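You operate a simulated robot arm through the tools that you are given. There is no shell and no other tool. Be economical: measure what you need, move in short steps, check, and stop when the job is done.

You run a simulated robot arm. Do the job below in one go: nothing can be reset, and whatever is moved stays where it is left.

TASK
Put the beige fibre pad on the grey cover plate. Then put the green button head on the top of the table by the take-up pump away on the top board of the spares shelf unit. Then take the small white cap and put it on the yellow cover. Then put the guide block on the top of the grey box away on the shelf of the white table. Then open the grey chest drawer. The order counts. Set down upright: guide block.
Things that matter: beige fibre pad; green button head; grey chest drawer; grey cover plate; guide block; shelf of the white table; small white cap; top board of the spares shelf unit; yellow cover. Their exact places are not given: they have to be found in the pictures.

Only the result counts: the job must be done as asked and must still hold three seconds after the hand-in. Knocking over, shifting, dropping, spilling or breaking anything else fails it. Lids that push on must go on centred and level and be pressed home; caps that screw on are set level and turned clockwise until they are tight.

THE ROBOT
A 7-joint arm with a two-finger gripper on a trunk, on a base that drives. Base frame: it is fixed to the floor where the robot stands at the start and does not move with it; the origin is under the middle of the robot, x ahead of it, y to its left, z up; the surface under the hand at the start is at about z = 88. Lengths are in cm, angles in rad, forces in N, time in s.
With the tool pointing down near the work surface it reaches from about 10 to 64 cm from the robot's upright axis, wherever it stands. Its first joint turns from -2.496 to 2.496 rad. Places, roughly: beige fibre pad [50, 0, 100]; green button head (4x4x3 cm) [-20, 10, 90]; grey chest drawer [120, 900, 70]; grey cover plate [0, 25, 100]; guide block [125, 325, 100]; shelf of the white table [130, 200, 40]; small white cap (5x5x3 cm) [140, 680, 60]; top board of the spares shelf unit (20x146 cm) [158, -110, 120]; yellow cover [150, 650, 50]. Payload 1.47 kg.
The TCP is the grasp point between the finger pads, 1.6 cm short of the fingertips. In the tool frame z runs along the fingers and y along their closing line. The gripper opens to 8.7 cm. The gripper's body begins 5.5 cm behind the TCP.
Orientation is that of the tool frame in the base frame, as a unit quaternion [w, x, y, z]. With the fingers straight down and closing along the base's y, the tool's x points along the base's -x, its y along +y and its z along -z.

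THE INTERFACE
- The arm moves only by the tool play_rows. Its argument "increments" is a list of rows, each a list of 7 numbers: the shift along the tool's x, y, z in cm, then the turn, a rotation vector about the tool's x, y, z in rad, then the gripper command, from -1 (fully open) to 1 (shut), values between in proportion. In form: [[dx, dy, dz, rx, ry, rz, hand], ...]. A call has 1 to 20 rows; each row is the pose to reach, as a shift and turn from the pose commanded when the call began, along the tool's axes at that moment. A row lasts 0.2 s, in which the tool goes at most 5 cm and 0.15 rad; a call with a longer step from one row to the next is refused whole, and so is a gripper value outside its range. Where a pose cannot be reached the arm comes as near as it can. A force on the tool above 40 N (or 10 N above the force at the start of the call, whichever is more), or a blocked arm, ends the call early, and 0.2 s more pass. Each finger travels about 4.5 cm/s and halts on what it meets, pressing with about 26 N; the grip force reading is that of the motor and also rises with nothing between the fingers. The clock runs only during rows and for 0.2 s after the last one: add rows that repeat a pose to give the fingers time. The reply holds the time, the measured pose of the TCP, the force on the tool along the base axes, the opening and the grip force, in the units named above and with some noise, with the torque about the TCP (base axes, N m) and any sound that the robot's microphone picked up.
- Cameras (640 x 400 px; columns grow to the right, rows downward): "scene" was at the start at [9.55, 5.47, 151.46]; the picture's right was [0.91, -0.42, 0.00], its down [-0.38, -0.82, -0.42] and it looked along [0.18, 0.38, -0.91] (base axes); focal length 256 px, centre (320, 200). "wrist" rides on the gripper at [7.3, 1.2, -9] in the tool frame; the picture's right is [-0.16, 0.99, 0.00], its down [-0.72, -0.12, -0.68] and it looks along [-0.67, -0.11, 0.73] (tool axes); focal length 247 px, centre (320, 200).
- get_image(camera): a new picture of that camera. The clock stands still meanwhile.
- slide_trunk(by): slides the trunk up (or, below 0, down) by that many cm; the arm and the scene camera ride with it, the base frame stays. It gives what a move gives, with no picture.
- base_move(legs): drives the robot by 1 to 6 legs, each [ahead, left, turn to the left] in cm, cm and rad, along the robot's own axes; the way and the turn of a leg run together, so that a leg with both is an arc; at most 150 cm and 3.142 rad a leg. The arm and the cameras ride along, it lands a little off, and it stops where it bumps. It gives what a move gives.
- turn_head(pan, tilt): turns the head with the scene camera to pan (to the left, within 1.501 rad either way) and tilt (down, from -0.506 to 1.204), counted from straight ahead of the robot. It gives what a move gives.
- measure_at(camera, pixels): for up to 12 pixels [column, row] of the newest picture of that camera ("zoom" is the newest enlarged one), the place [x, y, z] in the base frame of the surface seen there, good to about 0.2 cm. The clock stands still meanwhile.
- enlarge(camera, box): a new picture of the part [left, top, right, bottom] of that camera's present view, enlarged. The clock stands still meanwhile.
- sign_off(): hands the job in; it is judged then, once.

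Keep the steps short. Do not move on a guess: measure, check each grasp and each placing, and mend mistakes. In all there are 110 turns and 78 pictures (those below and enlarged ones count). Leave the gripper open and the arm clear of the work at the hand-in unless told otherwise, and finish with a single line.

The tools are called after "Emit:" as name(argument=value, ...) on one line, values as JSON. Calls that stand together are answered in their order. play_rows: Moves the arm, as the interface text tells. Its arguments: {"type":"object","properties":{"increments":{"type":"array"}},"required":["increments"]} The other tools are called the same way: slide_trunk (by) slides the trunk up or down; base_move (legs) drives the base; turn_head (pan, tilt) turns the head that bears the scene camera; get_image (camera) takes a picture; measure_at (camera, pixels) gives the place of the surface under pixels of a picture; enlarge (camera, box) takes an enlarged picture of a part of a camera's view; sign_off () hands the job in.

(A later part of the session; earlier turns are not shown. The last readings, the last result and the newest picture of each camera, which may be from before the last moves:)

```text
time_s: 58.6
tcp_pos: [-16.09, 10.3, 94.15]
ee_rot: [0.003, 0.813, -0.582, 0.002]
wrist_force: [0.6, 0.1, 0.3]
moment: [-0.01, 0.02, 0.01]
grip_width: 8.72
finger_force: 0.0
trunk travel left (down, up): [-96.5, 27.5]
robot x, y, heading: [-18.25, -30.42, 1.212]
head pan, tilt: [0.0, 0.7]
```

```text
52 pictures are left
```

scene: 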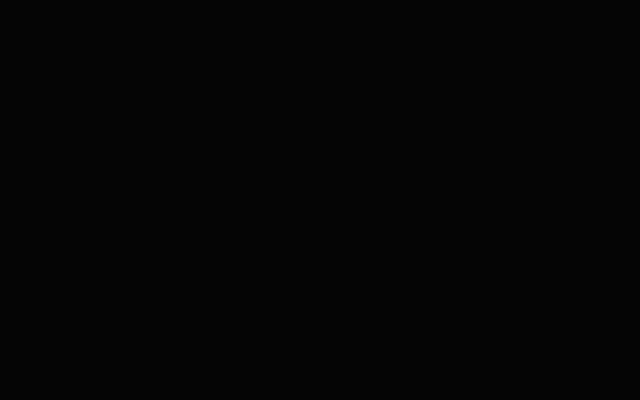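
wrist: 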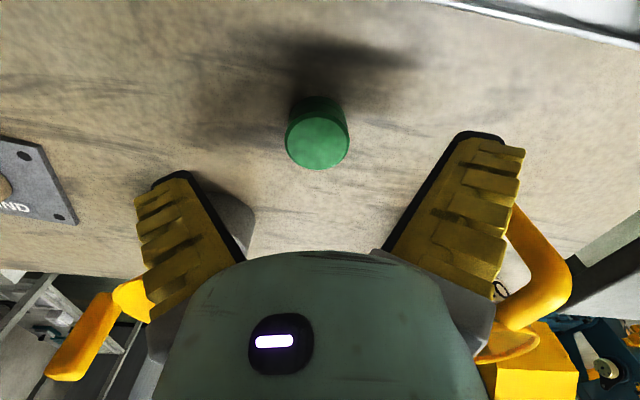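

The funnel is close to the left finger, so I'll narrow the opening to about 5.7 cm and descend to z≈90.1.

Emit:
play_rows(increments=[[0, 0, 0, 0, 0, 0, -0.2], [0, 0, 0, 0, 0, 0, -0.2], [0, 0, 2, 0, 0, 0, -0.2], [0, 0, 4.05, 0, 0, 0, -0.2], [0, 0, 4.05, 0, 0, 0, -0.2]])

Emit:
get_image(camera="wrist")

```text
time_s: 59.8
tcp_pos: [-16.18, 10.35, 89.86]
ee_rot: [0.002, 0.813, -0.582, 0.002]
wrist_force: [-0.8, 0.2, -0.2]
moment: [0.01, 0.0, 0.03]
grip_width: 5.76
finger_force: 3.6
trunk travel left (down, up): [-96.5, 27.5]
robot x, y, heading: [-18.46, -30.86, 1.212]
head pan, tilt: [0.0, 0.7]
```

```text
51 pictures are left
```

wrist: 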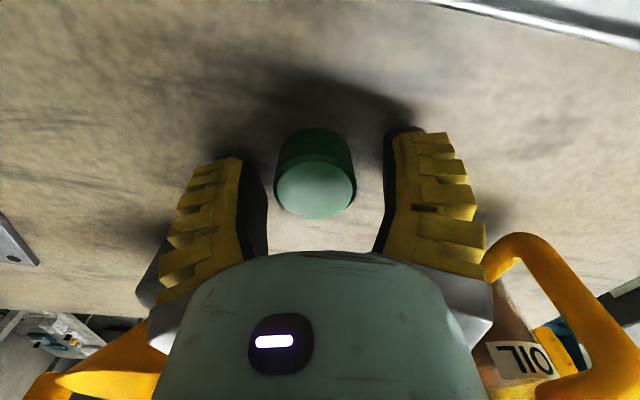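

The button is between the fingers. I'll close and lift.

Emit:
play_rows(increments=[[0, 0, 0, 0, 0, 0, 1], [0, 0, 0, 0, 0, 0, 1], [0, 0, 0, 0, 0, 0, 1], [0, 0, 0, 0, 0, 0, 1], [0, 0, 0, 0, 0, 0, 1], [0, 0, -3, 0, 0, 0, 1], [0, 0, -6, 0, 0, 0, 1]])

Emit:
slide_trunk(by=27)

```text
time_s: 61.4
tcp_pos: [-16.01, 10.4, 96.16]
ee_rot: [0.003, 0.813, -0.582, 0.001]
wrist_force: [0.2, 0.7, 0.1]
moment: [0.01, 0.01, 0.0]
grip_width: 3.0
finger_force: 25.6
trunk travel left (down, up): [-96.5, 27.5]
robot x, y, heading: [-18.44, -30.83, 1.206]
head pan, tilt: [0.0, 0.7]
```

```text
time_s: 64.2
tcp_pos: [-16.11, 10.59, 123.24]
ee_rot: [0.003, 0.813, -0.582, 0.002]
wrist_force: [0.5, 0.3, -0.5]
moment: [-0.01, 0.01, 0.03]
grip_width: 2.94
finger_force: 25.5
trunk travel left (down, up): [-123.5, 0.5]
robot x, y, heading: [-18.73, -30.46, 1.211]
head pan, tilt: [0.0, 0.7]
```

Held (2.9 cm). I'll turn back to heading 0 at this height and look towards the spares shelf.

Emit:
base_move(legs=[[0, 0, -1.21], [0, -60, 0]])

Emit:
get_image(camera="wrist")

```text
time_s: 70.7
tcp_pos: [20.1, -80.36, 123.16]
ee_rot: [-0.003, -0.333, 0.943, 0.0]
wrist_force: [-0.1, 0.9, 0.6]
moment: [-0.02, -0.03, -0.03]
grip_width: 2.8
finger_force: 25.9
trunk travel left (down, up): [-123.5, 0.5]
robot x, y, heading: [-19.77, -92.12, -0.013]
head pan, tilt: [0.0, 0.7]
```

```text
50 pictures are left
```

wrist: 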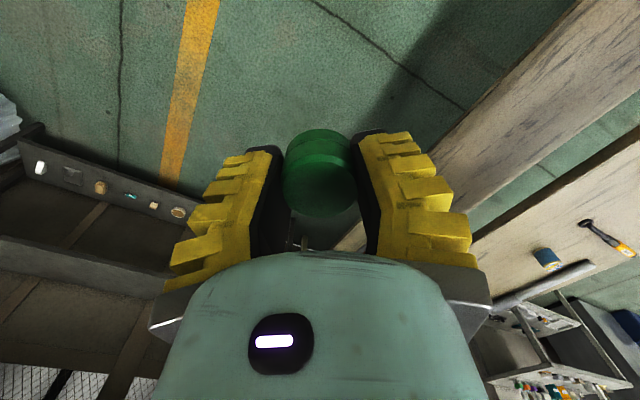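

A board with small parts is at left (40-200,150-210) and another beam is at upper right. I'll measure them.

Emit:
measure_at(camera="wrist", pixels=[[40, 168], [100, 188], [178, 212], [60, 250], [150, 280], [50, 215], [560, 80], [430, 200], [480, 170], [570, 60], [10, 120], [20, 300]])

Emit:
enlarge(camera="wrist", box=[0, 100, 200, 400])

```text
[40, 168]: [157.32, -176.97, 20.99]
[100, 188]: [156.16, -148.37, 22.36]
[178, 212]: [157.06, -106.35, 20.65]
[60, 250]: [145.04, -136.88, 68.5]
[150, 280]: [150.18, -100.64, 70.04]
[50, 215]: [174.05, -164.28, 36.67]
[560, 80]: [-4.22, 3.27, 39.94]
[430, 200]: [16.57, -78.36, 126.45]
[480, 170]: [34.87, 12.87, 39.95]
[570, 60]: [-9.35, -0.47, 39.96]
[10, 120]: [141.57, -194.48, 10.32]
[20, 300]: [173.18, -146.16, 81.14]
```

```text
1.33 times, centred on (100, 250) of wrist
```

zoom: 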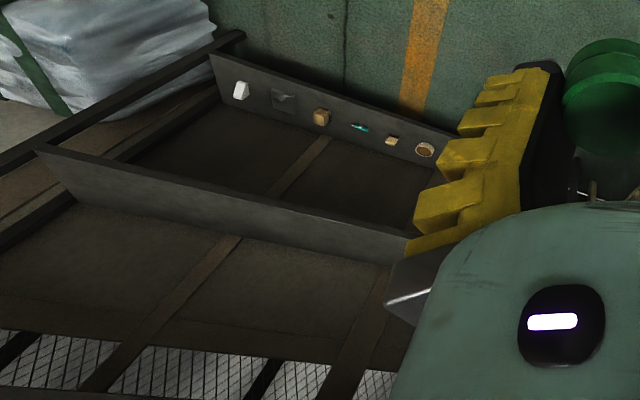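

The unit's boards at z≈20 and 70 lie at x≈145-173, and the top board must be near z 120. I'll drive closer and raise the hand to look down on it.

Emit:
base_move(legs=[[90, -10, 0]])

Emit:
play_rows(increments=[[0, 0, -3, 0, 0, 0.14, 1], [0, 0, -6, 0, 0, 0.28, 1], [0, 0, -9, 0, 0, 0.42, 1], [0, 0, -12, 0, 0, 0.56, 1], [0, 0, -14, 0, 0, 0.7, 1]])

Emit:
get_image(camera="wrist")

```text
time_s: 75.3
tcp_pos: [108.11, -93.37, 123.19]
ee_rot: [-0.003, -0.323, 0.947, 0.0]
wrist_force: [-0.3, -0.7, 0.0]
moment: [-0.01, 0.0, 0.05]
grip_width: 2.82
finger_force: 25.9
trunk travel left (down, up): [-123.5, 0.5]
robot x, y, heading: [68.73, -103.86, -0.04]
head pan, tilt: [0.0, 0.7]
```

```text
time_s: 76.5
tcp_pos: [108.35, -93.36, 137.51]
ee_rot: [-0.003, 0.025, 1.0, 0.0]
wrist_force: [0.0, 0.1, 0.0]
moment: [-0.03, 0.01, -0.01]
grip_width: 2.79
finger_force: 26.1
trunk travel left (down, up): [-123.5, 0.5]
robot x, y, heading: [68.44, -103.82, -0.038]
head pan, tilt: [0.0, 0.7]
```

```text
48 pictures are left
```

wrist: 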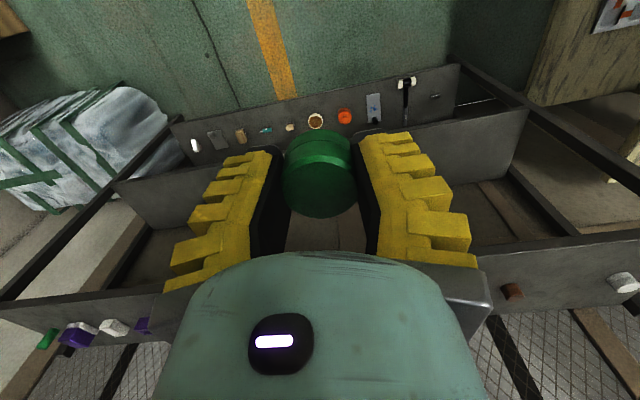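

The top board shows at the bottom (rows 250-345), with small things on it at (45..145,330), (512,290) and (625,283). I'll measure.

Emit:
measure_at(camera="wrist", pixels=[[30, 320], [100, 312], [47, 338], [78, 335], [145, 325], [512, 291], [580, 285], [540, 300], [625, 283], [560, 245], [540, 265], [490, 290]])

Emit:
enlarge(camera="wrist", box=[470, 220, 640, 340])

```text
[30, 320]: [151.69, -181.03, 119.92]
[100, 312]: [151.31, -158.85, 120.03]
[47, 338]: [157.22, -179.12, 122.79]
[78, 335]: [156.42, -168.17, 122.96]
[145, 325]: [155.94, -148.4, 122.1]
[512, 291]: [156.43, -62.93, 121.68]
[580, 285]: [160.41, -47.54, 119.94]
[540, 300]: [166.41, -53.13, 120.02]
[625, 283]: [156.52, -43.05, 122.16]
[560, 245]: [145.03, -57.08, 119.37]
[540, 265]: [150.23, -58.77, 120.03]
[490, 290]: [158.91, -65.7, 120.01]
```

```text
3.33 times, centred on (555, 280) of wrist
```

zoom: 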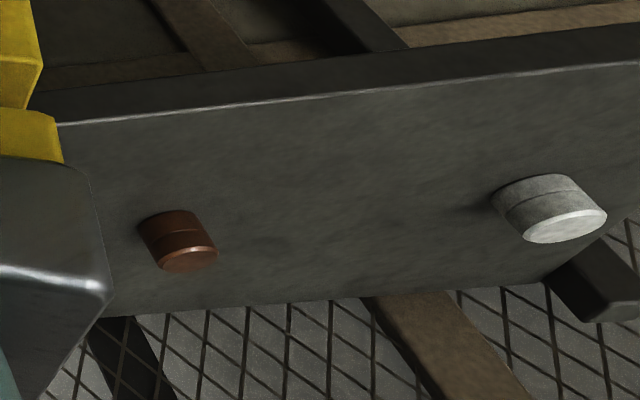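

The top board is at z 120.0, x≈147-168. The gap between the brown piece (y -63) and the grey one (y -43) is free, so the target is (157, -53). I'll drive left, then ahead.

Emit:
base_move(legs=[[0, 40.4, 0.038], [36, 0, 0]])

Emit:
get_image(camera="wrist")

```text
time_s: 81.0
tcp_pos: [143.4, -49.41, 137.57]
ee_rot: [-0.002, -0.001, 1.0, -0.001]
wrist_force: [0.9, -0.8, 0.2]
moment: [0.03, 0.02, 0.01]
grip_width: 2.76
finger_force: 26.5
trunk travel left (down, up): [-123.5, 0.5]
robot x, y, heading: [104.34, -62.2, 0.015]
head pan, tilt: [0.0, 0.7]
```

```text
46 pictures are left
```

wrist: 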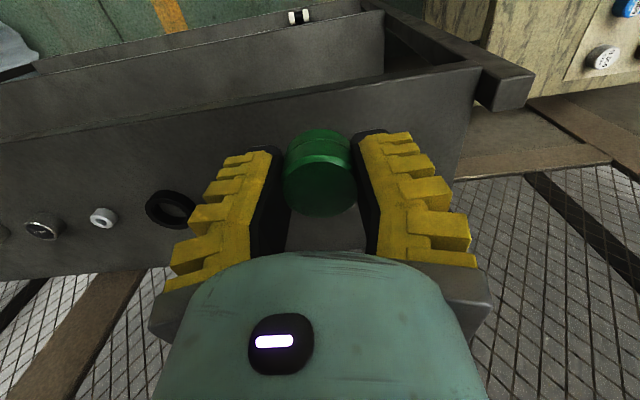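

I'll extend 13.6 cm ahead and 3.6 right to stand above (157, -53).

Emit:
play_rows(increments=[[-3.5, -0.9, 0, 0, 0, 0, 1], [-7, -1.8, 0, 0, 0, 0, 1], [-10.5, -2.7, 0, 0, 0, 0, 1], [-13.6, -3.6, 0, 0, 0, 0, 1], [-13.6, -3.6, 0, 0, 0, 0, 1]])

Emit:
get_image(camera="wrist")

```text
time_s: 82.2
tcp_pos: [157.04, -52.9, 137.24]
ee_rot: [-0.003, 0.0, 1.0, -0.001]
wrist_force: [-0.4, 0.4, -0.8]
moment: [-0.01, 0.02, -0.02]
grip_width: 2.76
finger_force: 25.5
trunk travel left (down, up): [-123.5, 0.5]
robot x, y, heading: [104.18, -62.28, 0.013]
head pan, tilt: [0.0, 0.7]
```

```text
45 pictures are left
```

wrist: 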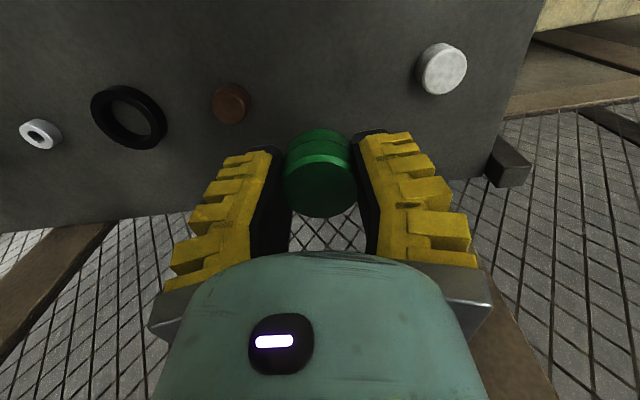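

The gap under the button is clear. I'll lower the trunk to TCP z≈122.4.

Emit:
slide_trunk(by=-14.8)

Emit:
slide_trunk(by=-0.4)

Emit:
get_image(camera="wrist")

```text
time_s: 83.9
tcp_pos: [157.04, -52.97, 122.68]
ee_rot: [-0.003, -0.001, 1.0, -0.001]
wrist_force: [-0.2, -0.6, -0.3]
moment: [-0.01, 0.0, 0.02]
grip_width: 2.73
finger_force: 26.8
trunk travel left (down, up): [-108.7, 15.3]
robot x, y, heading: [104.13, -62.06, 0.012]
head pan, tilt: [0.0, 0.7]
```

```text
time_s: 84.5
tcp_pos: [157.1, -53.04, 122.17]
ee_rot: [-0.004, 0.0, 1.0, 0.001]
wrist_force: [-0.2, 0.4, 3.4]
moment: [0.05, 0.02, 0.02]
grip_width: 2.74
finger_force: 25.7
trunk travel left (down, up): [-108.3, 15.7]
robot x, y, heading: [104.08, -61.89, 0.01]
head pan, tilt: [0.0, 0.7]
```

```text
44 pictures are left
```

wrist: 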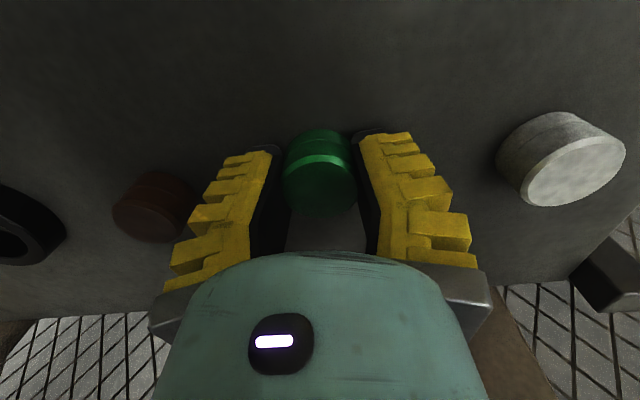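

Contact at 3.4 N. I'll open part of the way and raise the trunk.

Emit:
play_rows(increments=[[0, 0, 0, 0, 0, 0, 0.2], [0, 0, 0, 0, 0, 0, -0.1], [0, 0, 0, 0, 0, 0, -0.1], [0, 0, 0, 0, 0, 0, -0.1]])

Emit:
slide_trunk(by=15)

Emit:
get_image(camera="wrist")

```text
time_s: 85.5
tcp_pos: [157.11, -53.02, 122.13]
ee_rot: [-0.003, 0.0, 1.0, -0.001]
wrist_force: [0.0, 0.1, -0.2]
moment: [0.0, 0.03, 0.0]
grip_width: 5.31
finger_force: 3.9
trunk travel left (down, up): [-108.3, 15.7]
robot x, y, heading: [104.19, -62.17, 0.014]
head pan, tilt: [0.0, 0.7]
```

```text
time_s: 87.2
tcp_pos: [157.04, -52.96, 137.05]
ee_rot: [-0.002, 0.0, 1.0, -0.001]
wrist_force: [0.0, 0.0, 0.2]
moment: [0.01, -0.02, 0.0]
grip_width: 5.33
finger_force: 3.6
trunk travel left (down, up): [-123.3, 0.7]
robot x, y, heading: [104.39, -61.98, 0.016]
head pan, tilt: [0.0, 0.7]
```

```text
43 pictures are left
```

wrist: 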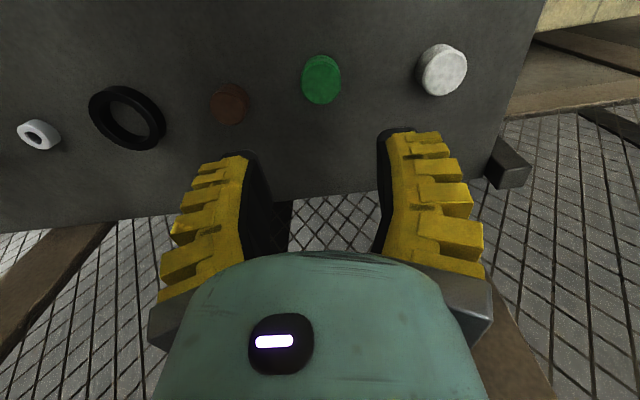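

The green button head stands on the top board. Next are the white cap and yellow cover at y≈660. I'll pull the hand in, back off and drive left along the aisle.

Emit:
play_rows(increments=[[3.5, 0, 0, 0, 0, 0, -1], [7, 0, 0, 0, 0, 0, -1], [10.5, 0, 0, 0, 0, 0, -1], [13, 0, 0, 0, 0, 0, -1]])

Emit:
base_move(legs=[[-50, 0, -0.014], [0, 145, 0], [0, 145, 0]])

Emit:
get_image(camera="wrist")

```text
time_s: 88.2
tcp_pos: [144.04, -53.06, 137.14]
ee_rot: [-0.003, 0.0, 1.0, 0.001]
wrist_force: [0.1, -0.6, -0.3]
moment: [0.0, -0.01, 0.03]
grip_width: 8.71
finger_force: 0.0
trunk travel left (down, up): [-123.3, 0.7]
robot x, y, heading: [104.26, -62.07, 0.016]
head pan, tilt: [0.0, 0.7]
```

```text
time_s: 104.6
tcp_pos: [94.9, 232.53, 137.14]
ee_rot: [-0.002, -0.011, 1.0, -0.001]
wrist_force: [0.3, 0.5, 0.9]
moment: [-0.03, -0.03, 0.01]
grip_width: 8.68
finger_force: 0.1
trunk travel left (down, up): [-123.3, 0.7]
robot x, y, heading: [55.09, 222.9, 0.034]
head pan, tilt: [0.0, 0.7]
```

```text
42 pictures are left
```

wrist: 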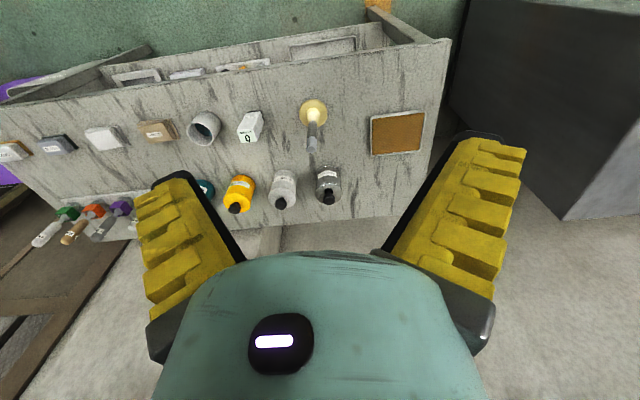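

I'm passing the white table: its top is crowded and a lower shelf is at the top of the picture. The dark grey box is at right. I'll measure these for later.

Emit:
measure_at(camera="wrist", pixels=[[60, 110], [380, 60], [400, 145], [440, 45], [395, 35], [350, 40], [270, 85], [560, 40], [480, 30], [560, 215], [420, 180], [230, 65]])

Emit:
enlarge(camera="wrist", box=[100, 0, 480, 160])

```text
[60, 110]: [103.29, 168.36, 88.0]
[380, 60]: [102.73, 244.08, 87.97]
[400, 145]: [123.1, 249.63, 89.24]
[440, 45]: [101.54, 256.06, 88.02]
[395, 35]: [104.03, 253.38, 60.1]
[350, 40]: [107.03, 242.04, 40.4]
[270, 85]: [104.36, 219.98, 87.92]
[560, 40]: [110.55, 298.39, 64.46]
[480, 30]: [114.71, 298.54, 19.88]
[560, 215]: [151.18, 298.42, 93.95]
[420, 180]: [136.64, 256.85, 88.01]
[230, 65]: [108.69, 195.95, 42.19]
```

```text
1.68 times, centred on (290, 80) of wrist
```

zoom: 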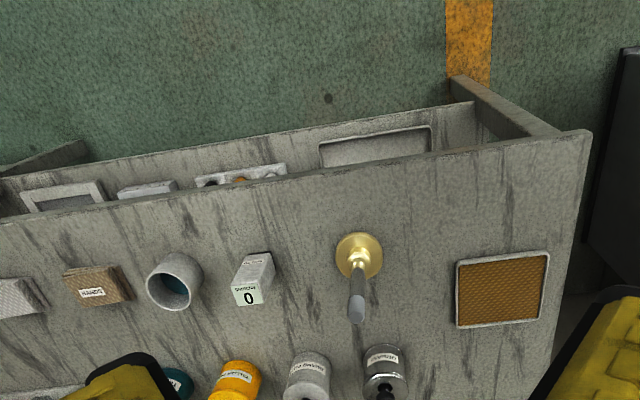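

Noted: the white table top is at z 88 with its front at x≈102, the shelf is at z≈40, and the grey box starts at y≈298. I'll drive on to y≈650.

Emit:
base_move(legs=[[0, 140, -0.034], [0, 140, 0], [0, 140, 0]])

Emit:
get_image(camera="wrist")

```text
time_s: 124.7
tcp_pos: [93.16, 650.08, 137.2]
ee_rot: [-0.002, 0.009, 1.0, -0.001]
wrist_force: [-0.1, 0.3, -0.5]
moment: [0.0, -0.02, -0.01]
grip_width: 8.71
finger_force: 0.0
trunk travel left (down, up): [-123.3, 0.7]
robot x, y, heading: [52.78, 642.59, -0.007]
head pan, tilt: [0.0, 0.7]
```

```text
40 pictures are left
```

wrist: 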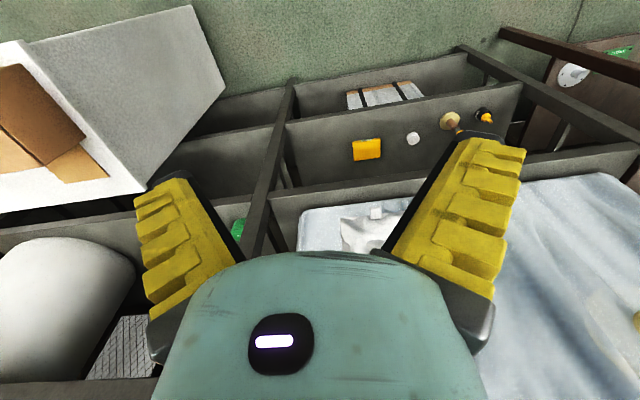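

A shelf unit: a yellow square at (367,150), a white round at (413,138), a brass part at (450,122) and another at (485,115). I'll measure and enlarge.

Emit:
measure_at(camera="wrist", pixels=[[367, 150], [413, 138], [450, 122], [485, 117], [340, 140], [500, 95], [330, 185], [330, 95], [376, 214], [300, 170], [400, 180], [480, 70]])

Emit:
enlarge(camera="wrist", box=[270, 60, 540, 230])

```text
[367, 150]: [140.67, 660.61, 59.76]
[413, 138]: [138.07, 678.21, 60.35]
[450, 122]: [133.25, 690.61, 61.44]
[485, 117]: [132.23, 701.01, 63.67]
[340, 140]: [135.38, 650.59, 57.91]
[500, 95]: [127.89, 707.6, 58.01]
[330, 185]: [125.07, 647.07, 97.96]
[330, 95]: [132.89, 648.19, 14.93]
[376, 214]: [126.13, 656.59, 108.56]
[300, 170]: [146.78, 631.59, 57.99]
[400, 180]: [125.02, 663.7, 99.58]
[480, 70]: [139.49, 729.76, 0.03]
```

```text
2.35 times, centred on (405, 145) of wrist
```

zoom: 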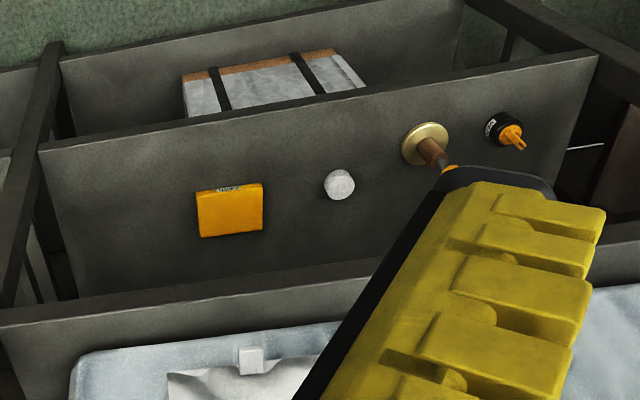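

The cap at (138.1, 678.2) and the cover at (140.7, 660.6) are on a board at z 58, with another board above at z≈98-100 whose front is at x≈125. I'll have to reach in with the tool tilted forward. First I align in y, lower the trunk, and look.

Emit:
base_move(legs=[[0, 28, 0.007]])

Emit:
slide_trunk(by=-55)

Emit:
get_image(camera="wrist")

```text
time_s: 126.6
tcp_pos: [93.44, 677.1, 137.15]
ee_rot: [-0.003, 0.011, 1.0, -0.001]
wrist_force: [0.7, 0.5, -0.7]
moment: [0.0, -0.04, 0.0]
grip_width: 8.68
finger_force: 0.1
trunk travel left (down, up): [-123.3, 0.7]
robot x, y, heading: [53.43, 668.94, -0.005]
head pan, tilt: [0.0, 0.7]
```

```text
refused: -55 is not a number from -40 to 40
```

```text
38 pictures are left
```

wrist: 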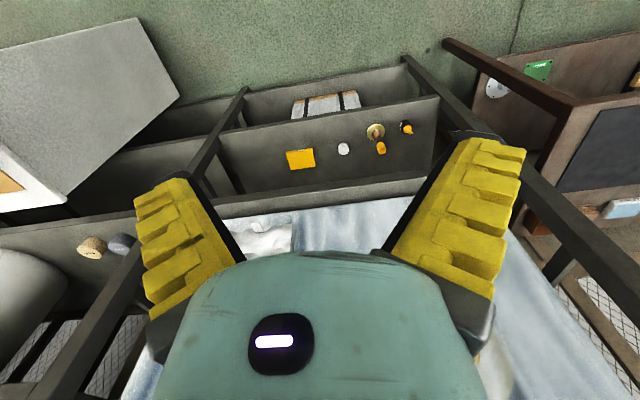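

The trunk slides at most 40 cm at a time, so I'll lower in two goes to z≈72. Then I'll tilt the tool forward 0.5 rad and look.

Emit:
slide_trunk(by=-40)

Emit:
slide_trunk(by=-25)

Emit:
play_rows(increments=[[0, 0, 1, 0, -0.13, 0, -1], [0, 0, 2, 0, -0.26, 0, -1], [0, 0, 2, 0, -0.39, 0, -1], [0, 0, 2, 0, -0.5, 0, -1], [0, 0, 2, 0, -0.5, 0, -1]])

Emit:
get_image(camera="wrist")

```text
time_s: 130.4
tcp_pos: [93.39, 677.12, 97.07]
ee_rot: [-0.003, 0.01, 1.0, -0.001]
wrist_force: [0.7, -0.4, -0.3]
moment: [-0.03, -0.03, -0.03]
grip_width: 8.68
finger_force: 0.1
trunk travel left (down, up): [-83.3, 40.7]
robot x, y, heading: [53.45, 669.13, -0.017]
head pan, tilt: [0.0, 0.7]
```

```text
time_s: 133.0
tcp_pos: [93.48, 677.2, 72.1]
ee_rot: [-0.003, 0.01, 1.0, -0.001]
wrist_force: [-0.1, 0.5, 0.7]
moment: [-0.03, -0.01, -0.03]
grip_width: 8.71
finger_force: 0.1
trunk travel left (down, up): [-58.3, 65.7]
robot x, y, heading: [53.46, 669.02, -0.012]
head pan, tilt: [0.0, 0.7]
```

```text
time_s: 134.2
tcp_pos: [93.51, 677.22, 70.13]
ee_rot: [0.245, 0.009, 0.969, -0.003]
wrist_force: [-0.8, 0.0, -0.6]
moment: [-0.02, 0.02, 0.02]
grip_width: 8.69
finger_force: 0.0
trunk travel left (down, up): [-58.3, 65.7]
robot x, y, heading: [53.48, 669.28, -0.007]
head pan, tilt: [0.0, 0.7]
```

```text
37 pictures are left
```

wrist: 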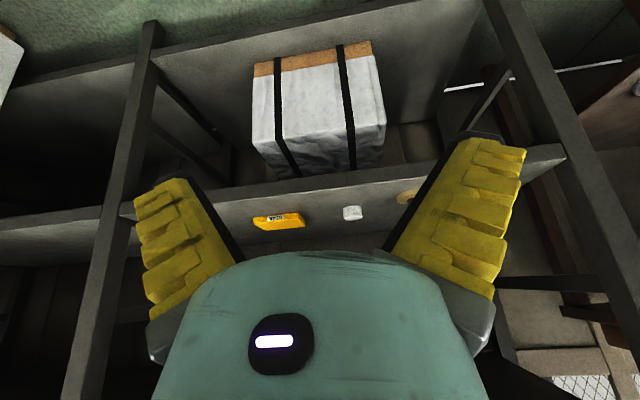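

The tilt works. I'll measure the cap, cover and boards from here.

Emit:
enlarge(camera="wrist", box=[240, 180, 420, 260])

Emit:
measure_at(camera="wrist", pixels=[[352, 214], [344, 214], [360, 213], [352, 208], [352, 218], [278, 221], [256, 222], [303, 220], [278, 215], [408, 196], [340, 185], [330, 30]])

```text
3.56 times, centred on (330, 220) of wrist
```

zoom: 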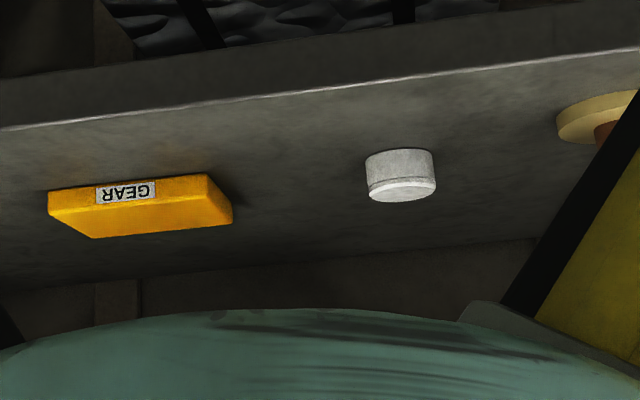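

```text
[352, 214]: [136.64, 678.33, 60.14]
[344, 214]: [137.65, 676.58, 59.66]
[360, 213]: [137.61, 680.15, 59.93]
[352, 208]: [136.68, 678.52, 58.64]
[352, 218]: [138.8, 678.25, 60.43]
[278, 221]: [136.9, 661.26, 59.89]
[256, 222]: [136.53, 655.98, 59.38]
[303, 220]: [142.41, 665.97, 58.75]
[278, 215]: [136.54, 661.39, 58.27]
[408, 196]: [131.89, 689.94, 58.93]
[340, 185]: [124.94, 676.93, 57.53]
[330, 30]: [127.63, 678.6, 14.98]
```

Cap centre ≈ (138.5, 678.35), diameter 3.8, top 60.4. I'll lower to z≈63.6 outside the unit, drive ahead 40, then check.

Emit:
slide_trunk(by=-6.5)

Emit:
base_move(legs=[[36, 0.8, 0.01]])

Emit:
get_image(camera="wrist")

```text
time_s: 135.2
tcp_pos: [93.46, 677.2, 63.53]
ee_rot: [0.245, 0.01, 0.969, -0.003]
wrist_force: [0.3, 0.2, -0.6]
moment: [-0.01, 0.01, 0.01]
grip_width: 8.69
finger_force: 0.2
trunk travel left (down, up): [-51.8, 72.2]
robot x, y, heading: [53.33, 669.39, -0.009]
head pan, tilt: [0.0, 0.7]
```

```text
time_s: 137.6
tcp_pos: [129.7, 678.84, 63.59]
ee_rot: [0.245, -0.001, 0.97, 0.0]
wrist_force: [0.5, 0.3, 0.4]
moment: [-0.01, 0.0, 0.02]
grip_width: 8.71
finger_force: 0.1
trunk travel left (down, up): [-51.8, 72.2]
robot x, y, heading: [89.34, 670.16, 0.011]
head pan, tilt: [0.0, 0.7]
```

```text
35 pictures are left
```

wrist: 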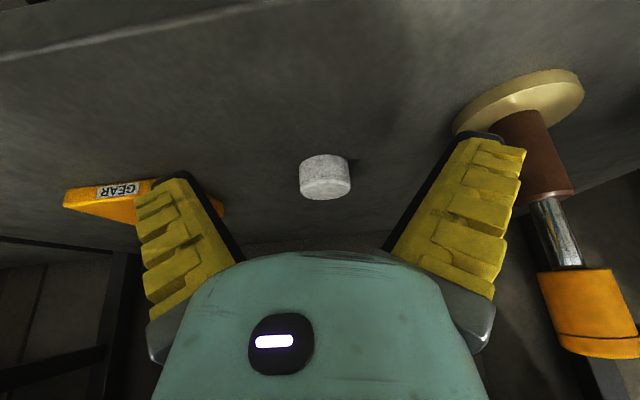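

The brass tool with the orange head is tall. I'll measure its extent for clearance.

Emit:
measure_at(camera="wrist", pixels=[[460, 130], [540, 100], [570, 190], [540, 280], [565, 345], [600, 300], [560, 240], [325, 175], [301, 180], [349, 180], [325, 190], [110, 205]])

```text
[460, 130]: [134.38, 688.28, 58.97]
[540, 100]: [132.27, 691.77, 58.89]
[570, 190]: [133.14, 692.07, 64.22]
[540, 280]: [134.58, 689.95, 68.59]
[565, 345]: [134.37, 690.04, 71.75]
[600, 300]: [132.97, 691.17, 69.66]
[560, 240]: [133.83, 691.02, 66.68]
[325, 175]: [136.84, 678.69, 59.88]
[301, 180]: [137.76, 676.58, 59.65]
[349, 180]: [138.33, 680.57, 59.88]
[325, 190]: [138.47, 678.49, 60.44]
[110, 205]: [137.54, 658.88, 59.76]
```

Clearance is fine. I'll narrow to 5.8 cm and advance 8.4 cm above the cap.

Emit:
play_rows(increments=[[0, 0, 0, 0, 0, 0, -0.2], [-1.8, -0.1, 1, 0, 0, 0, -0.2], [-3.7, -0.2, 2, 0, 0, 0, -0.2], [-5.5, -0.29, 3, 0, 0, 0, -0.2], [-7.39, -0.29, 3.99, 0, 0, 0, -0.2], [-7.39, -0.29, 3.99, 0, 0, 0, -0.2]])

Emit:
get_image(camera="wrist")

```text
time_s: 139.0
tcp_pos: [137.83, 678.66, 63.57]
ee_rot: [0.243, -0.002, 0.97, -0.001]
wrist_force: [0.4, 0.8, -0.2]
moment: [0.01, -0.03, 0.01]
grip_width: 5.72
finger_force: 3.6
trunk travel left (down, up): [-51.8, 72.2]
robot x, y, heading: [89.01, 669.91, 0.012]
head pan, tilt: [0.0, 0.7]
```

```text
34 pictures are left
```

wrist: 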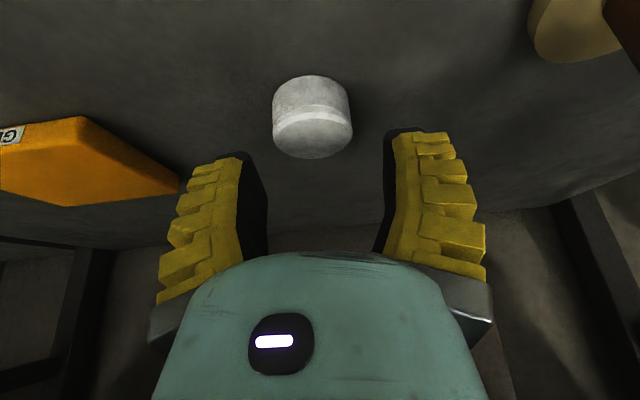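

The cap is centred. I'll measure the cap and the cover top from here.

Emit:
measure_at(camera="wrist", pixels=[[313, 138], [275, 135], [351, 135], [313, 80], [90, 160], [82, 122], [175, 178], [70, 203], [10, 150], [5, 185], [120, 175]])

```text
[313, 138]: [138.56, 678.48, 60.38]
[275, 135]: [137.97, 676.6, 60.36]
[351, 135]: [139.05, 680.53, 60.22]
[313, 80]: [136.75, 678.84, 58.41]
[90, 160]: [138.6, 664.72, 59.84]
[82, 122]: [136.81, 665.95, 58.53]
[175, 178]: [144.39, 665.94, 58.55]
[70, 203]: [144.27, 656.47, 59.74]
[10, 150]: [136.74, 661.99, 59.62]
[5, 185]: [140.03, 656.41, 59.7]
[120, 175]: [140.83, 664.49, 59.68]
```

Cover: x 136.6-144.4, y 656-666, top 59.75, centre about (140.5, 661). I'll lower onto the cap with the trunk by 3.2 cm.

Emit:
slide_trunk(by=-3.2)

Emit:
play_rows(increments=[[0, 0, 0, 0, 0, 0, 1], [0, 0, 0, 0, 0, 0, 1], [0, 0, 0, 0, 0, 0, 1], [0, 0, 0, 0, 0, 0, 1], [0, 0, 0, 0, 0, 0, 1]])

Emit:
get_image(camera="wrist")

```text
time_s: 139.8
tcp_pos: [137.98, 678.83, 60.5]
ee_rot: [0.245, 0.0, 0.97, -0.001]
wrist_force: [-0.3, 0.3, -0.2]
moment: [0.0, 0.0, -0.01]
grip_width: 5.75
finger_force: 3.8
trunk travel left (down, up): [-48.6, 75.4]
robot x, y, heading: [89.11, 669.79, 0.014]
head pan, tilt: [0.0, 0.7]
```

```text
time_s: 140.9
tcp_pos: [137.95, 678.75, 60.47]
ee_rot: [0.245, -0.002, 0.969, 0.0]
wrist_force: [-6.6, -0.9, 13.0]
moment: [-0.05, -0.06, -0.02]
grip_width: 3.75
finger_force: 25.8
trunk travel left (down, up): [-48.6, 75.4]
robot x, y, heading: [89.86, 670.25, 0.015]
head pan, tilt: [0.0, 0.7]
```

```text
33 pictures are left
```

wrist: 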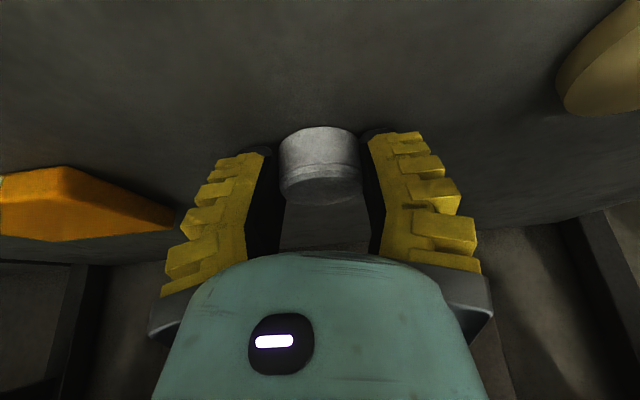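

Gripped at 3.75 cm with some reaction force from the board. I'll lift 5 cm by trunk and look.

Emit:
slide_trunk(by=5)

Emit:
get_image(camera="wrist")

```text
time_s: 141.9
tcp_pos: [137.8, 678.73, 65.37]
ee_rot: [0.245, -0.001, 0.97, -0.001]
wrist_force: [0.2, 0.0, 0.9]
moment: [0.0, 0.0, 0.02]
grip_width: 3.44
finger_force: 26.0
trunk travel left (down, up): [-53.6, 70.4]
robot x, y, heading: [89.71, 669.92, 0.012]
head pan, tilt: [0.0, 0.7]
```

```text
32 pictures are left
```

wrist: 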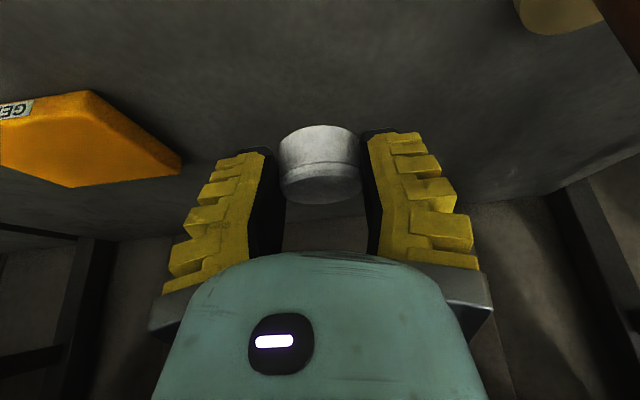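

The cap is held. I'll measure its pose in the grip.

Emit:
measure_at(camera="wrist", pixels=[[320, 178], [320, 186], [320, 197], [298, 186], [345, 184], [320, 130], [300, 135], [345, 135], [320, 160]])

```text
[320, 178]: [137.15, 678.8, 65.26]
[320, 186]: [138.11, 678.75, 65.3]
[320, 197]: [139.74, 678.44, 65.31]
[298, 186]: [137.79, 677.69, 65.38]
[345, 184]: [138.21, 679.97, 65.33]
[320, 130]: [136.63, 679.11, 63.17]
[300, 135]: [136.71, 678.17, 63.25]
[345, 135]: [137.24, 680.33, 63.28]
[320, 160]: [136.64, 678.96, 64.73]
```

The cap is level and its bottom is 2.47 below the TCP. I'll drive right 17.5 and ahead 2.2 to bring it above the cover centre.

Emit:
base_move(legs=[[2.2, -17.5, 0]])

Emit:
get_image(camera="wrist")

```text
time_s: 143.4
tcp_pos: [140.28, 661.47, 65.41]
ee_rot: [0.244, -0.002, 0.97, 0.0]
wrist_force: [-0.7, 0.0, -0.4]
moment: [0.01, 0.0, 0.03]
grip_width: 3.35
finger_force: 26.1
trunk travel left (down, up): [-53.6, 70.4]
robot x, y, heading: [91.8, 652.6, 0.012]
head pan, tilt: [0.0, 0.7]
```

```text
31 pictures are left
```

wrist: 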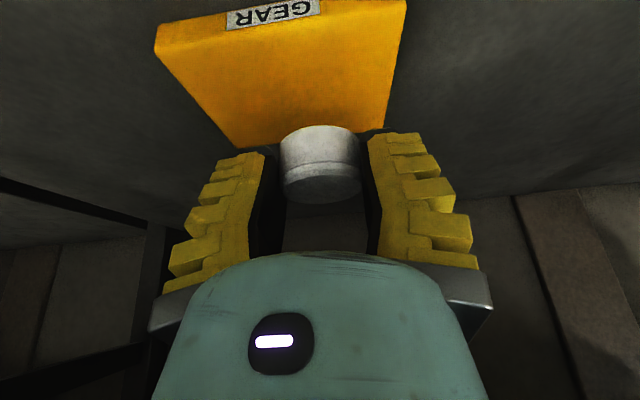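

I'll measure the cover's corners once more.

Emit:
measure_at(camera="wrist", pixels=[[160, 52], [403, 18], [238, 143], [383, 126], [270, 80], [320, 190]])

```text
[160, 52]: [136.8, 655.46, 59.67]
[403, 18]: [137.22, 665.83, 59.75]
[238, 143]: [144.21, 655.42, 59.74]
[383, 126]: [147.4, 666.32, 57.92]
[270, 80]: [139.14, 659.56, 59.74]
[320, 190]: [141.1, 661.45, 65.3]
```

The cap is over the cover, within 0.9 cm of its centre. I'll lower it.

Emit:
slide_trunk(by=-2.9)

Emit:
slide_trunk(by=-0.3)

```text
time_s: 144.1
tcp_pos: [140.22, 661.61, 62.53]
ee_rot: [0.245, -0.001, 0.97, -0.001]
wrist_force: [0.1, 0.3, 0.5]
moment: [0.01, 0.02, 0.01]
grip_width: 3.36
finger_force: 26.5
trunk travel left (down, up): [-50.7, 73.3]
robot x, y, heading: [92.46, 652.69, 0.013]
head pan, tilt: [0.0, 0.7]
```

```text
time_s: 144.6
tcp_pos: [140.21, 661.55, 62.34]
ee_rot: [0.246, -0.002, 0.969, -0.001]
wrist_force: [-4.3, -1.5, 11.7]
moment: [-0.04, -0.05, 0.02]
grip_width: 3.63
finger_force: 26.0
trunk travel left (down, up): [-50.4, 73.6]
robot x, y, heading: [92.26, 653.03, 0.014]
head pan, tilt: [0.0, 0.7]
```

Contact. I'll open and raise, then look.

Emit:
play_rows(increments=[[0, 0, 0, 0, 0, 0, 0.1], [0, 0, 0, 0, 0, 0, -0.2], [0, 0, 0, 0, 0, 0, -0.2], [0, 0, 0, 0, 0, 0, -0.2]])

Emit:
slide_trunk(by=4)

Emit:
base_move(legs=[[-9, 0, 0]])

Emit:
get_image(camera="wrist")

```text
time_s: 145.6
tcp_pos: [140.22, 661.55, 62.17]
ee_rot: [0.244, -0.001, 0.97, -0.001]
wrist_force: [-0.1, 0.2, -0.3]
moment: [0.01, -0.02, 0.01]
grip_width: 5.77
finger_force: 3.5
trunk travel left (down, up): [-50.4, 73.6]
robot x, y, heading: [92.2, 652.92, 0.011]
head pan, tilt: [0.0, 0.7]
```

```text
time_s: 146.4
tcp_pos: [140.26, 661.47, 66.26]
ee_rot: [0.245, -0.002, 0.97, 0.0]
wrist_force: [0.0, 0.5, 0.2]
moment: [-0.03, 0.02, 0.03]
grip_width: 5.75
finger_force: 3.0
trunk travel left (down, up): [-54.4, 69.6]
robot x, y, heading: [92.42, 652.53, 0.017]
head pan, tilt: [0.0, 0.7]
```

```text
time_s: 147.6
tcp_pos: [131.35, 661.38, 66.15]
ee_rot: [0.244, -0.002, 0.97, 0.0]
wrist_force: [-0.2, -0.4, 0.2]
moment: [-0.01, -0.03, 0.01]
grip_width: 5.73
finger_force: 4.1
trunk travel left (down, up): [-54.4, 69.6]
robot x, y, heading: [83.13, 652.57, 0.016]
head pan, tilt: [0.0, 0.7]
```

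```text
30 pictures are left
```

wrist: 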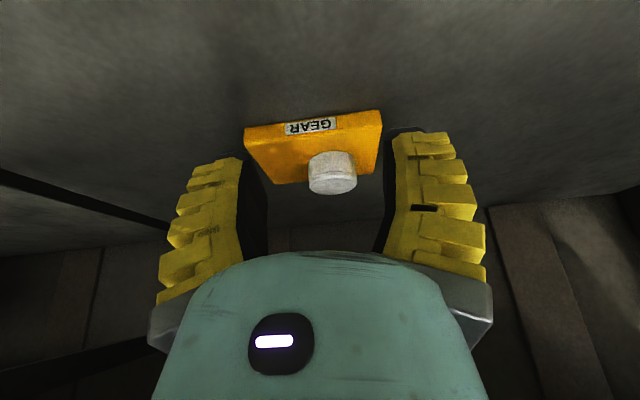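

The cap rests on the cover. Next is the guide block: I'll back off, raise the trunk, level the tool and drive right to y≈318.

Emit:
base_move(legs=[[-30, 0, -0.016]])

Emit:
slide_trunk(by=40)

Emit:
slide_trunk(by=25)

Emit:
base_move(legs=[[0, -110, 0], [0, -115, 0], [0, -115, 0]])

Emit:
play_rows(increments=[[0, 0, 0, 0, 0.13, 0, -1], [0, 0, 0, 0, 0.26, 0, -1], [0, 0, 0, 0, 0.39, 0, -1], [0, 0, 0, 0, 0.495, 0, -1], [0, 0, 0, 0, 0.495, 0, -1]])

Emit:
get_image(camera="wrist")

```text
time_s: 149.6
tcp_pos: [101.56, 660.22, 66.26]
ee_rot: [0.243, 0.008, 0.97, -0.002]
wrist_force: [-0.2, -0.4, -0.2]
moment: [-0.01, -0.02, 0.02]
grip_width: 5.73
finger_force: 3.8
trunk travel left (down, up): [-54.4, 69.6]
robot x, y, heading: [53.16, 652.47, -0.006]
head pan, tilt: [0.0, 0.7]
```

```text
time_s: 153.4
tcp_pos: [101.56, 660.37, 106.26]
ee_rot: [0.243, 0.009, 0.97, -0.003]
wrist_force: [0.1, -0.3, 0.5]
moment: [0.0, -0.03, 0.01]
grip_width: 5.72
finger_force: 3.6
trunk travel left (down, up): [-94.4, 29.6]
robot x, y, heading: [53.33, 652.5, -0.008]
head pan, tilt: [0.0, 0.7]
```

```text
time_s: 156.0
tcp_pos: [101.58, 660.19, 131.25]
ee_rot: [0.243, 0.008, 0.97, -0.003]
wrist_force: [-0.7, 0.2, -0.1]
moment: [0.01, 0.01, 0.02]
grip_width: 5.75
finger_force: 3.2
trunk travel left (down, up): [-119.4, 4.6]
robot x, y, heading: [53.19, 652.4, -0.007]
head pan, tilt: [0.0, 0.7]
```

```text
time_s: 172.5
tcp_pos: [102.01, 322.34, 131.19]
ee_rot: [0.243, -0.002, 0.97, -0.001]
wrist_force: [-0.5, -0.4, 0.0]
moment: [-0.02, -0.05, 0.01]
grip_width: 5.7
finger_force: 3.6
trunk travel left (down, up): [-119.4, 4.6]
robot x, y, heading: [53.64, 313.8, 0.012]
head pan, tilt: [0.0, 0.7]
```

```text
time_s: 173.7
tcp_pos: [101.99, 322.23, 131.38]
ee_rot: [-0.002, -0.002, 1.0, -0.001]
wrist_force: [-0.1, -0.2, -0.1]
moment: [0.0, -0.02, 0.01]
grip_width: 8.67
finger_force: 0.2
trunk travel left (down, up): [-119.4, 4.6]
robot x, y, heading: [54.07, 313.28, 0.016]
head pan, tilt: [0.0, 0.7]
```

```text
29 pictures are left
```

wrist: 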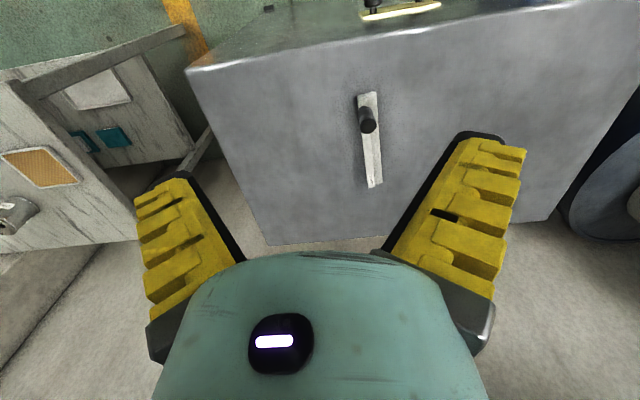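

The guide block appears to be a strip with a pin at (370,140) on the grey box. I'll enlarge and measure it.

Emit:
enlarge(camera="wrist", box=[320, 80, 420, 200])

Emit:
measure_at(camera="wrist", pixels=[[367, 98], [374, 180], [367, 120], [370, 150], [362, 108], [375, 130], [340, 130], [200, 70], [270, 235], [110, 100], [95, 95], [150, 100]])

```text
3.33 times, centred on (370, 140) of wrist
```

zoom: 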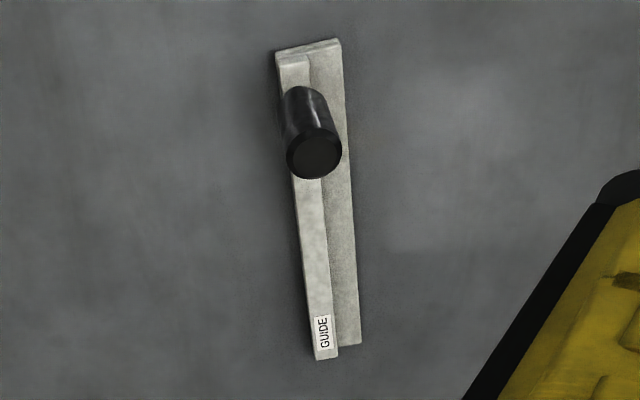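

```text
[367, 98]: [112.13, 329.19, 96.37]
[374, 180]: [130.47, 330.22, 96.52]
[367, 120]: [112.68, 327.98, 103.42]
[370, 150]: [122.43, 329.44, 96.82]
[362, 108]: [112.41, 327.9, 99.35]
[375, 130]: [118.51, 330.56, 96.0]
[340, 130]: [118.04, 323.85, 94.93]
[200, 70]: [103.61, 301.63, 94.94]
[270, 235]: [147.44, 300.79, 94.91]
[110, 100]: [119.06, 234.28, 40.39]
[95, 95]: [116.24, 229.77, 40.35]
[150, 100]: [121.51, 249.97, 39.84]
```

The guide block is a 20 cm strip along x with a dark handle post near its front end, which makes a good grip. I'll measure the post exactly, and the shelf's free lane.

Emit:
measure_at(camera="wrist", pixels=[[368, 126], [362, 126], [374, 126], [368, 131], [368, 121], [359, 114], [373, 112], [366, 94], [140, 130], [170, 140], [150, 70], [175, 55]])

Emit:
enlarge(camera="wrist", box=[0, 20, 240, 170])

```text
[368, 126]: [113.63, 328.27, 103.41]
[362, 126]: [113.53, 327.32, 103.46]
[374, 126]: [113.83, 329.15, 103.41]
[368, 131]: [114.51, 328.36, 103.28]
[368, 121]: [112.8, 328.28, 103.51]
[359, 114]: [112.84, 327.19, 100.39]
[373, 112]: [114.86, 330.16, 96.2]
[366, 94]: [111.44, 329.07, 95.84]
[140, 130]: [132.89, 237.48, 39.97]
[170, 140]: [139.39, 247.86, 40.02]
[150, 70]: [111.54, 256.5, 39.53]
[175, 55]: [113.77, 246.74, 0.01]
```

```text
2.67 times, centred on (120, 95) of wrist
```

zoom: 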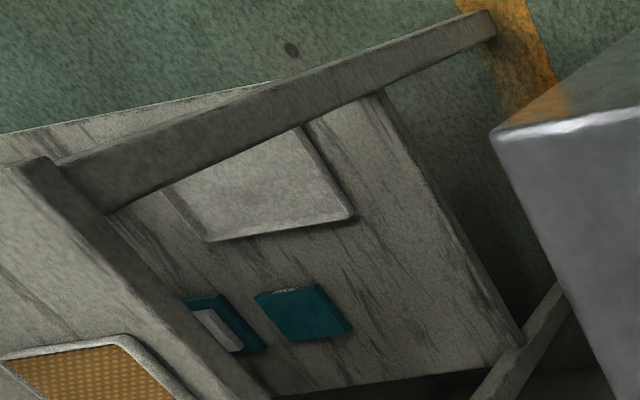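

Post centre (113.7, 328.25), top 103.4, diameter 2. I'll drive to bring the hand over it, tilt 0.5 rad forward, and lower.

Emit:
base_move(legs=[[11.7, 6, 0]])

Emit:
play_rows(increments=[[0, 0, 0, 0, -0.13, 0, -1], [0, 0, 0, 0, -0.26, 0, -1], [0, 0, 0, 0, -0.39, 0, -1], [0, 0, 0, 0, -0.5, 0, -1], [0, 0, 0, 0, -0.5, 0, -1]])

Emit:
slide_trunk(by=-22)

Emit:
get_image(camera="wrist")

```text
time_s: 175.0
tcp_pos: [113.84, 328.69, 131.26]
ee_rot: [-0.001, -0.006, 1.0, -0.001]
wrist_force: [-0.1, -0.2, 0.3]
moment: [0.02, 0.0, 0.01]
grip_width: 8.69
finger_force: 0.1
trunk travel left (down, up): [-119.4, 4.6]
robot x, y, heading: [65.85, 319.67, 0.02]
head pan, tilt: [0.0, 0.7]
```

```text
time_s: 176.2
tcp_pos: [113.88, 328.77, 131.22]
ee_rot: [0.247, -0.005, 0.969, 0.0]
wrist_force: [0.7, 1.0, -0.1]
moment: [0.02, -0.01, 0.01]
grip_width: 8.73
finger_force: 0.0
trunk travel left (down, up): [-119.4, 4.6]
robot x, y, heading: [65.82, 319.74, 0.021]
head pan, tilt: [0.0, 0.7]
```

```text
time_s: 178.5
tcp_pos: [113.87, 328.73, 109.39]
ee_rot: [0.246, -0.006, 0.969, 0.001]
wrist_force: [0.0, -0.6, -0.3]
moment: [0.03, 0.01, -0.02]
grip_width: 8.72
finger_force: 0.0
trunk travel left (down, up): [-97.4, 26.6]
robot x, y, heading: [65.43, 319.79, 0.016]
head pan, tilt: [0.0, 0.7]
```

```text
26 pictures are left
```

wrist: 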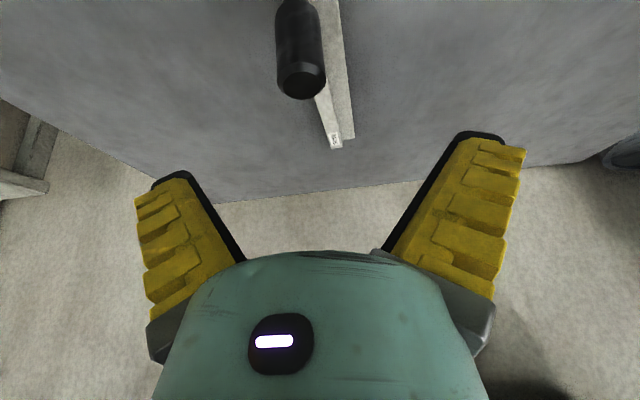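

The post is between the fingers. I'll shift 0.45 right, lower to z 101 and close.

Emit:
play_rows(increments=[[0, -0.45, 0, 0, 0, 0, -0.5], [0, -0.45, 0, 0, 0, 0, -0.5]])

Emit:
slide_trunk(by=-8.4)

Emit:
play_rows(increments=[[0, 0, 0, 0, 0, 0, 0.3], [0, 0, 0, 0, 0, 0, 1], [0, 0, 0, 0, 0, 0, 1], [0, 0, 0, 0, 0, 0, 1], [0, 0, 0, 0, 0, 0, 1], [0, 0, 0, 0, 0, 0, 1]])

Emit:
slide_trunk(by=3)

Emit:
get_image(camera="wrist")

```text
time_s: 179.1
tcp_pos: [113.89, 328.17, 109.25]
ee_rot: [0.246, -0.005, 0.969, 0.001]
wrist_force: [-0.1, 0.0, 0.0]
moment: [0.0, -0.01, -0.02]
grip_width: 6.92
finger_force: 2.5
trunk travel left (down, up): [-97.4, 26.6]
robot x, y, heading: [65.76, 319.5, 0.017]
head pan, tilt: [0.0, 0.7]
```

```text
time_s: 180.3
tcp_pos: [113.9, 328.24, 100.97]
ee_rot: [0.246, -0.005, 0.969, 0.0]
wrist_force: [0.3, 0.2, -0.6]
moment: [0.0, 0.02, 0.01]
grip_width: 6.94
finger_force: 2.9
trunk travel left (down, up): [-89.0, 35.0]
robot x, y, heading: [65.46, 319.49, 0.016]
head pan, tilt: [0.0, 0.7]
```

```text
time_s: 181.7
tcp_pos: [113.86, 328.33, 100.98]
ee_rot: [0.246, -0.005, 0.969, 0.001]
wrist_force: [-1.8, -1.3, 4.8]
moment: [0.05, 0.11, -0.01]
grip_width: 1.69
finger_force: 26.1
trunk travel left (down, up): [-89.0, 35.0]
robot x, y, heading: [65.92, 319.74, 0.019]
head pan, tilt: [0.0, 0.7]
```

```text
time_s: 182.5
tcp_pos: [113.92, 328.3, 103.93]
ee_rot: [0.246, -0.005, 0.969, 0.001]
wrist_force: [0.3, -0.7, -0.6]
moment: [-0.03, 0.1, 0.02]
grip_width: 1.53
finger_force: 25.6
trunk travel left (down, up): [-92.0, 32.0]
robot x, y, heading: [65.61, 319.55, 0.021]
head pan, tilt: [0.0, 0.7]
```

```text
25 pictures are left
```

wrist: 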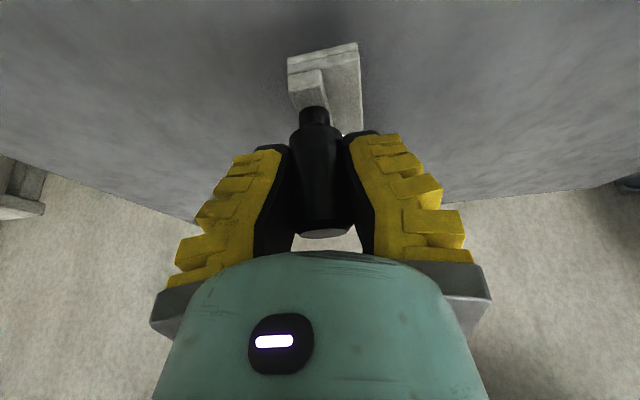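

Lifted, with a moment of just 0.1 N m. I'll check that the strip is still level.

Emit:
measure_at(camera="wrist", pixels=[[350, 65], [350, 85], [350, 105], [352, 122], [345, 128], [310, 82], [322, 85], [320, 232], [292, 62], [358, 46]])

```text
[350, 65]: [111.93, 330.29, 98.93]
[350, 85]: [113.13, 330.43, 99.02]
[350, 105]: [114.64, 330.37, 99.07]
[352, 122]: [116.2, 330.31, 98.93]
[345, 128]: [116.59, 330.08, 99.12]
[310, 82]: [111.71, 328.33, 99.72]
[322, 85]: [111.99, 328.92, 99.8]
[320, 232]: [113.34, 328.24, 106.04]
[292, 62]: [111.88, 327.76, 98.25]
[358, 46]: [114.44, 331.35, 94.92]
```

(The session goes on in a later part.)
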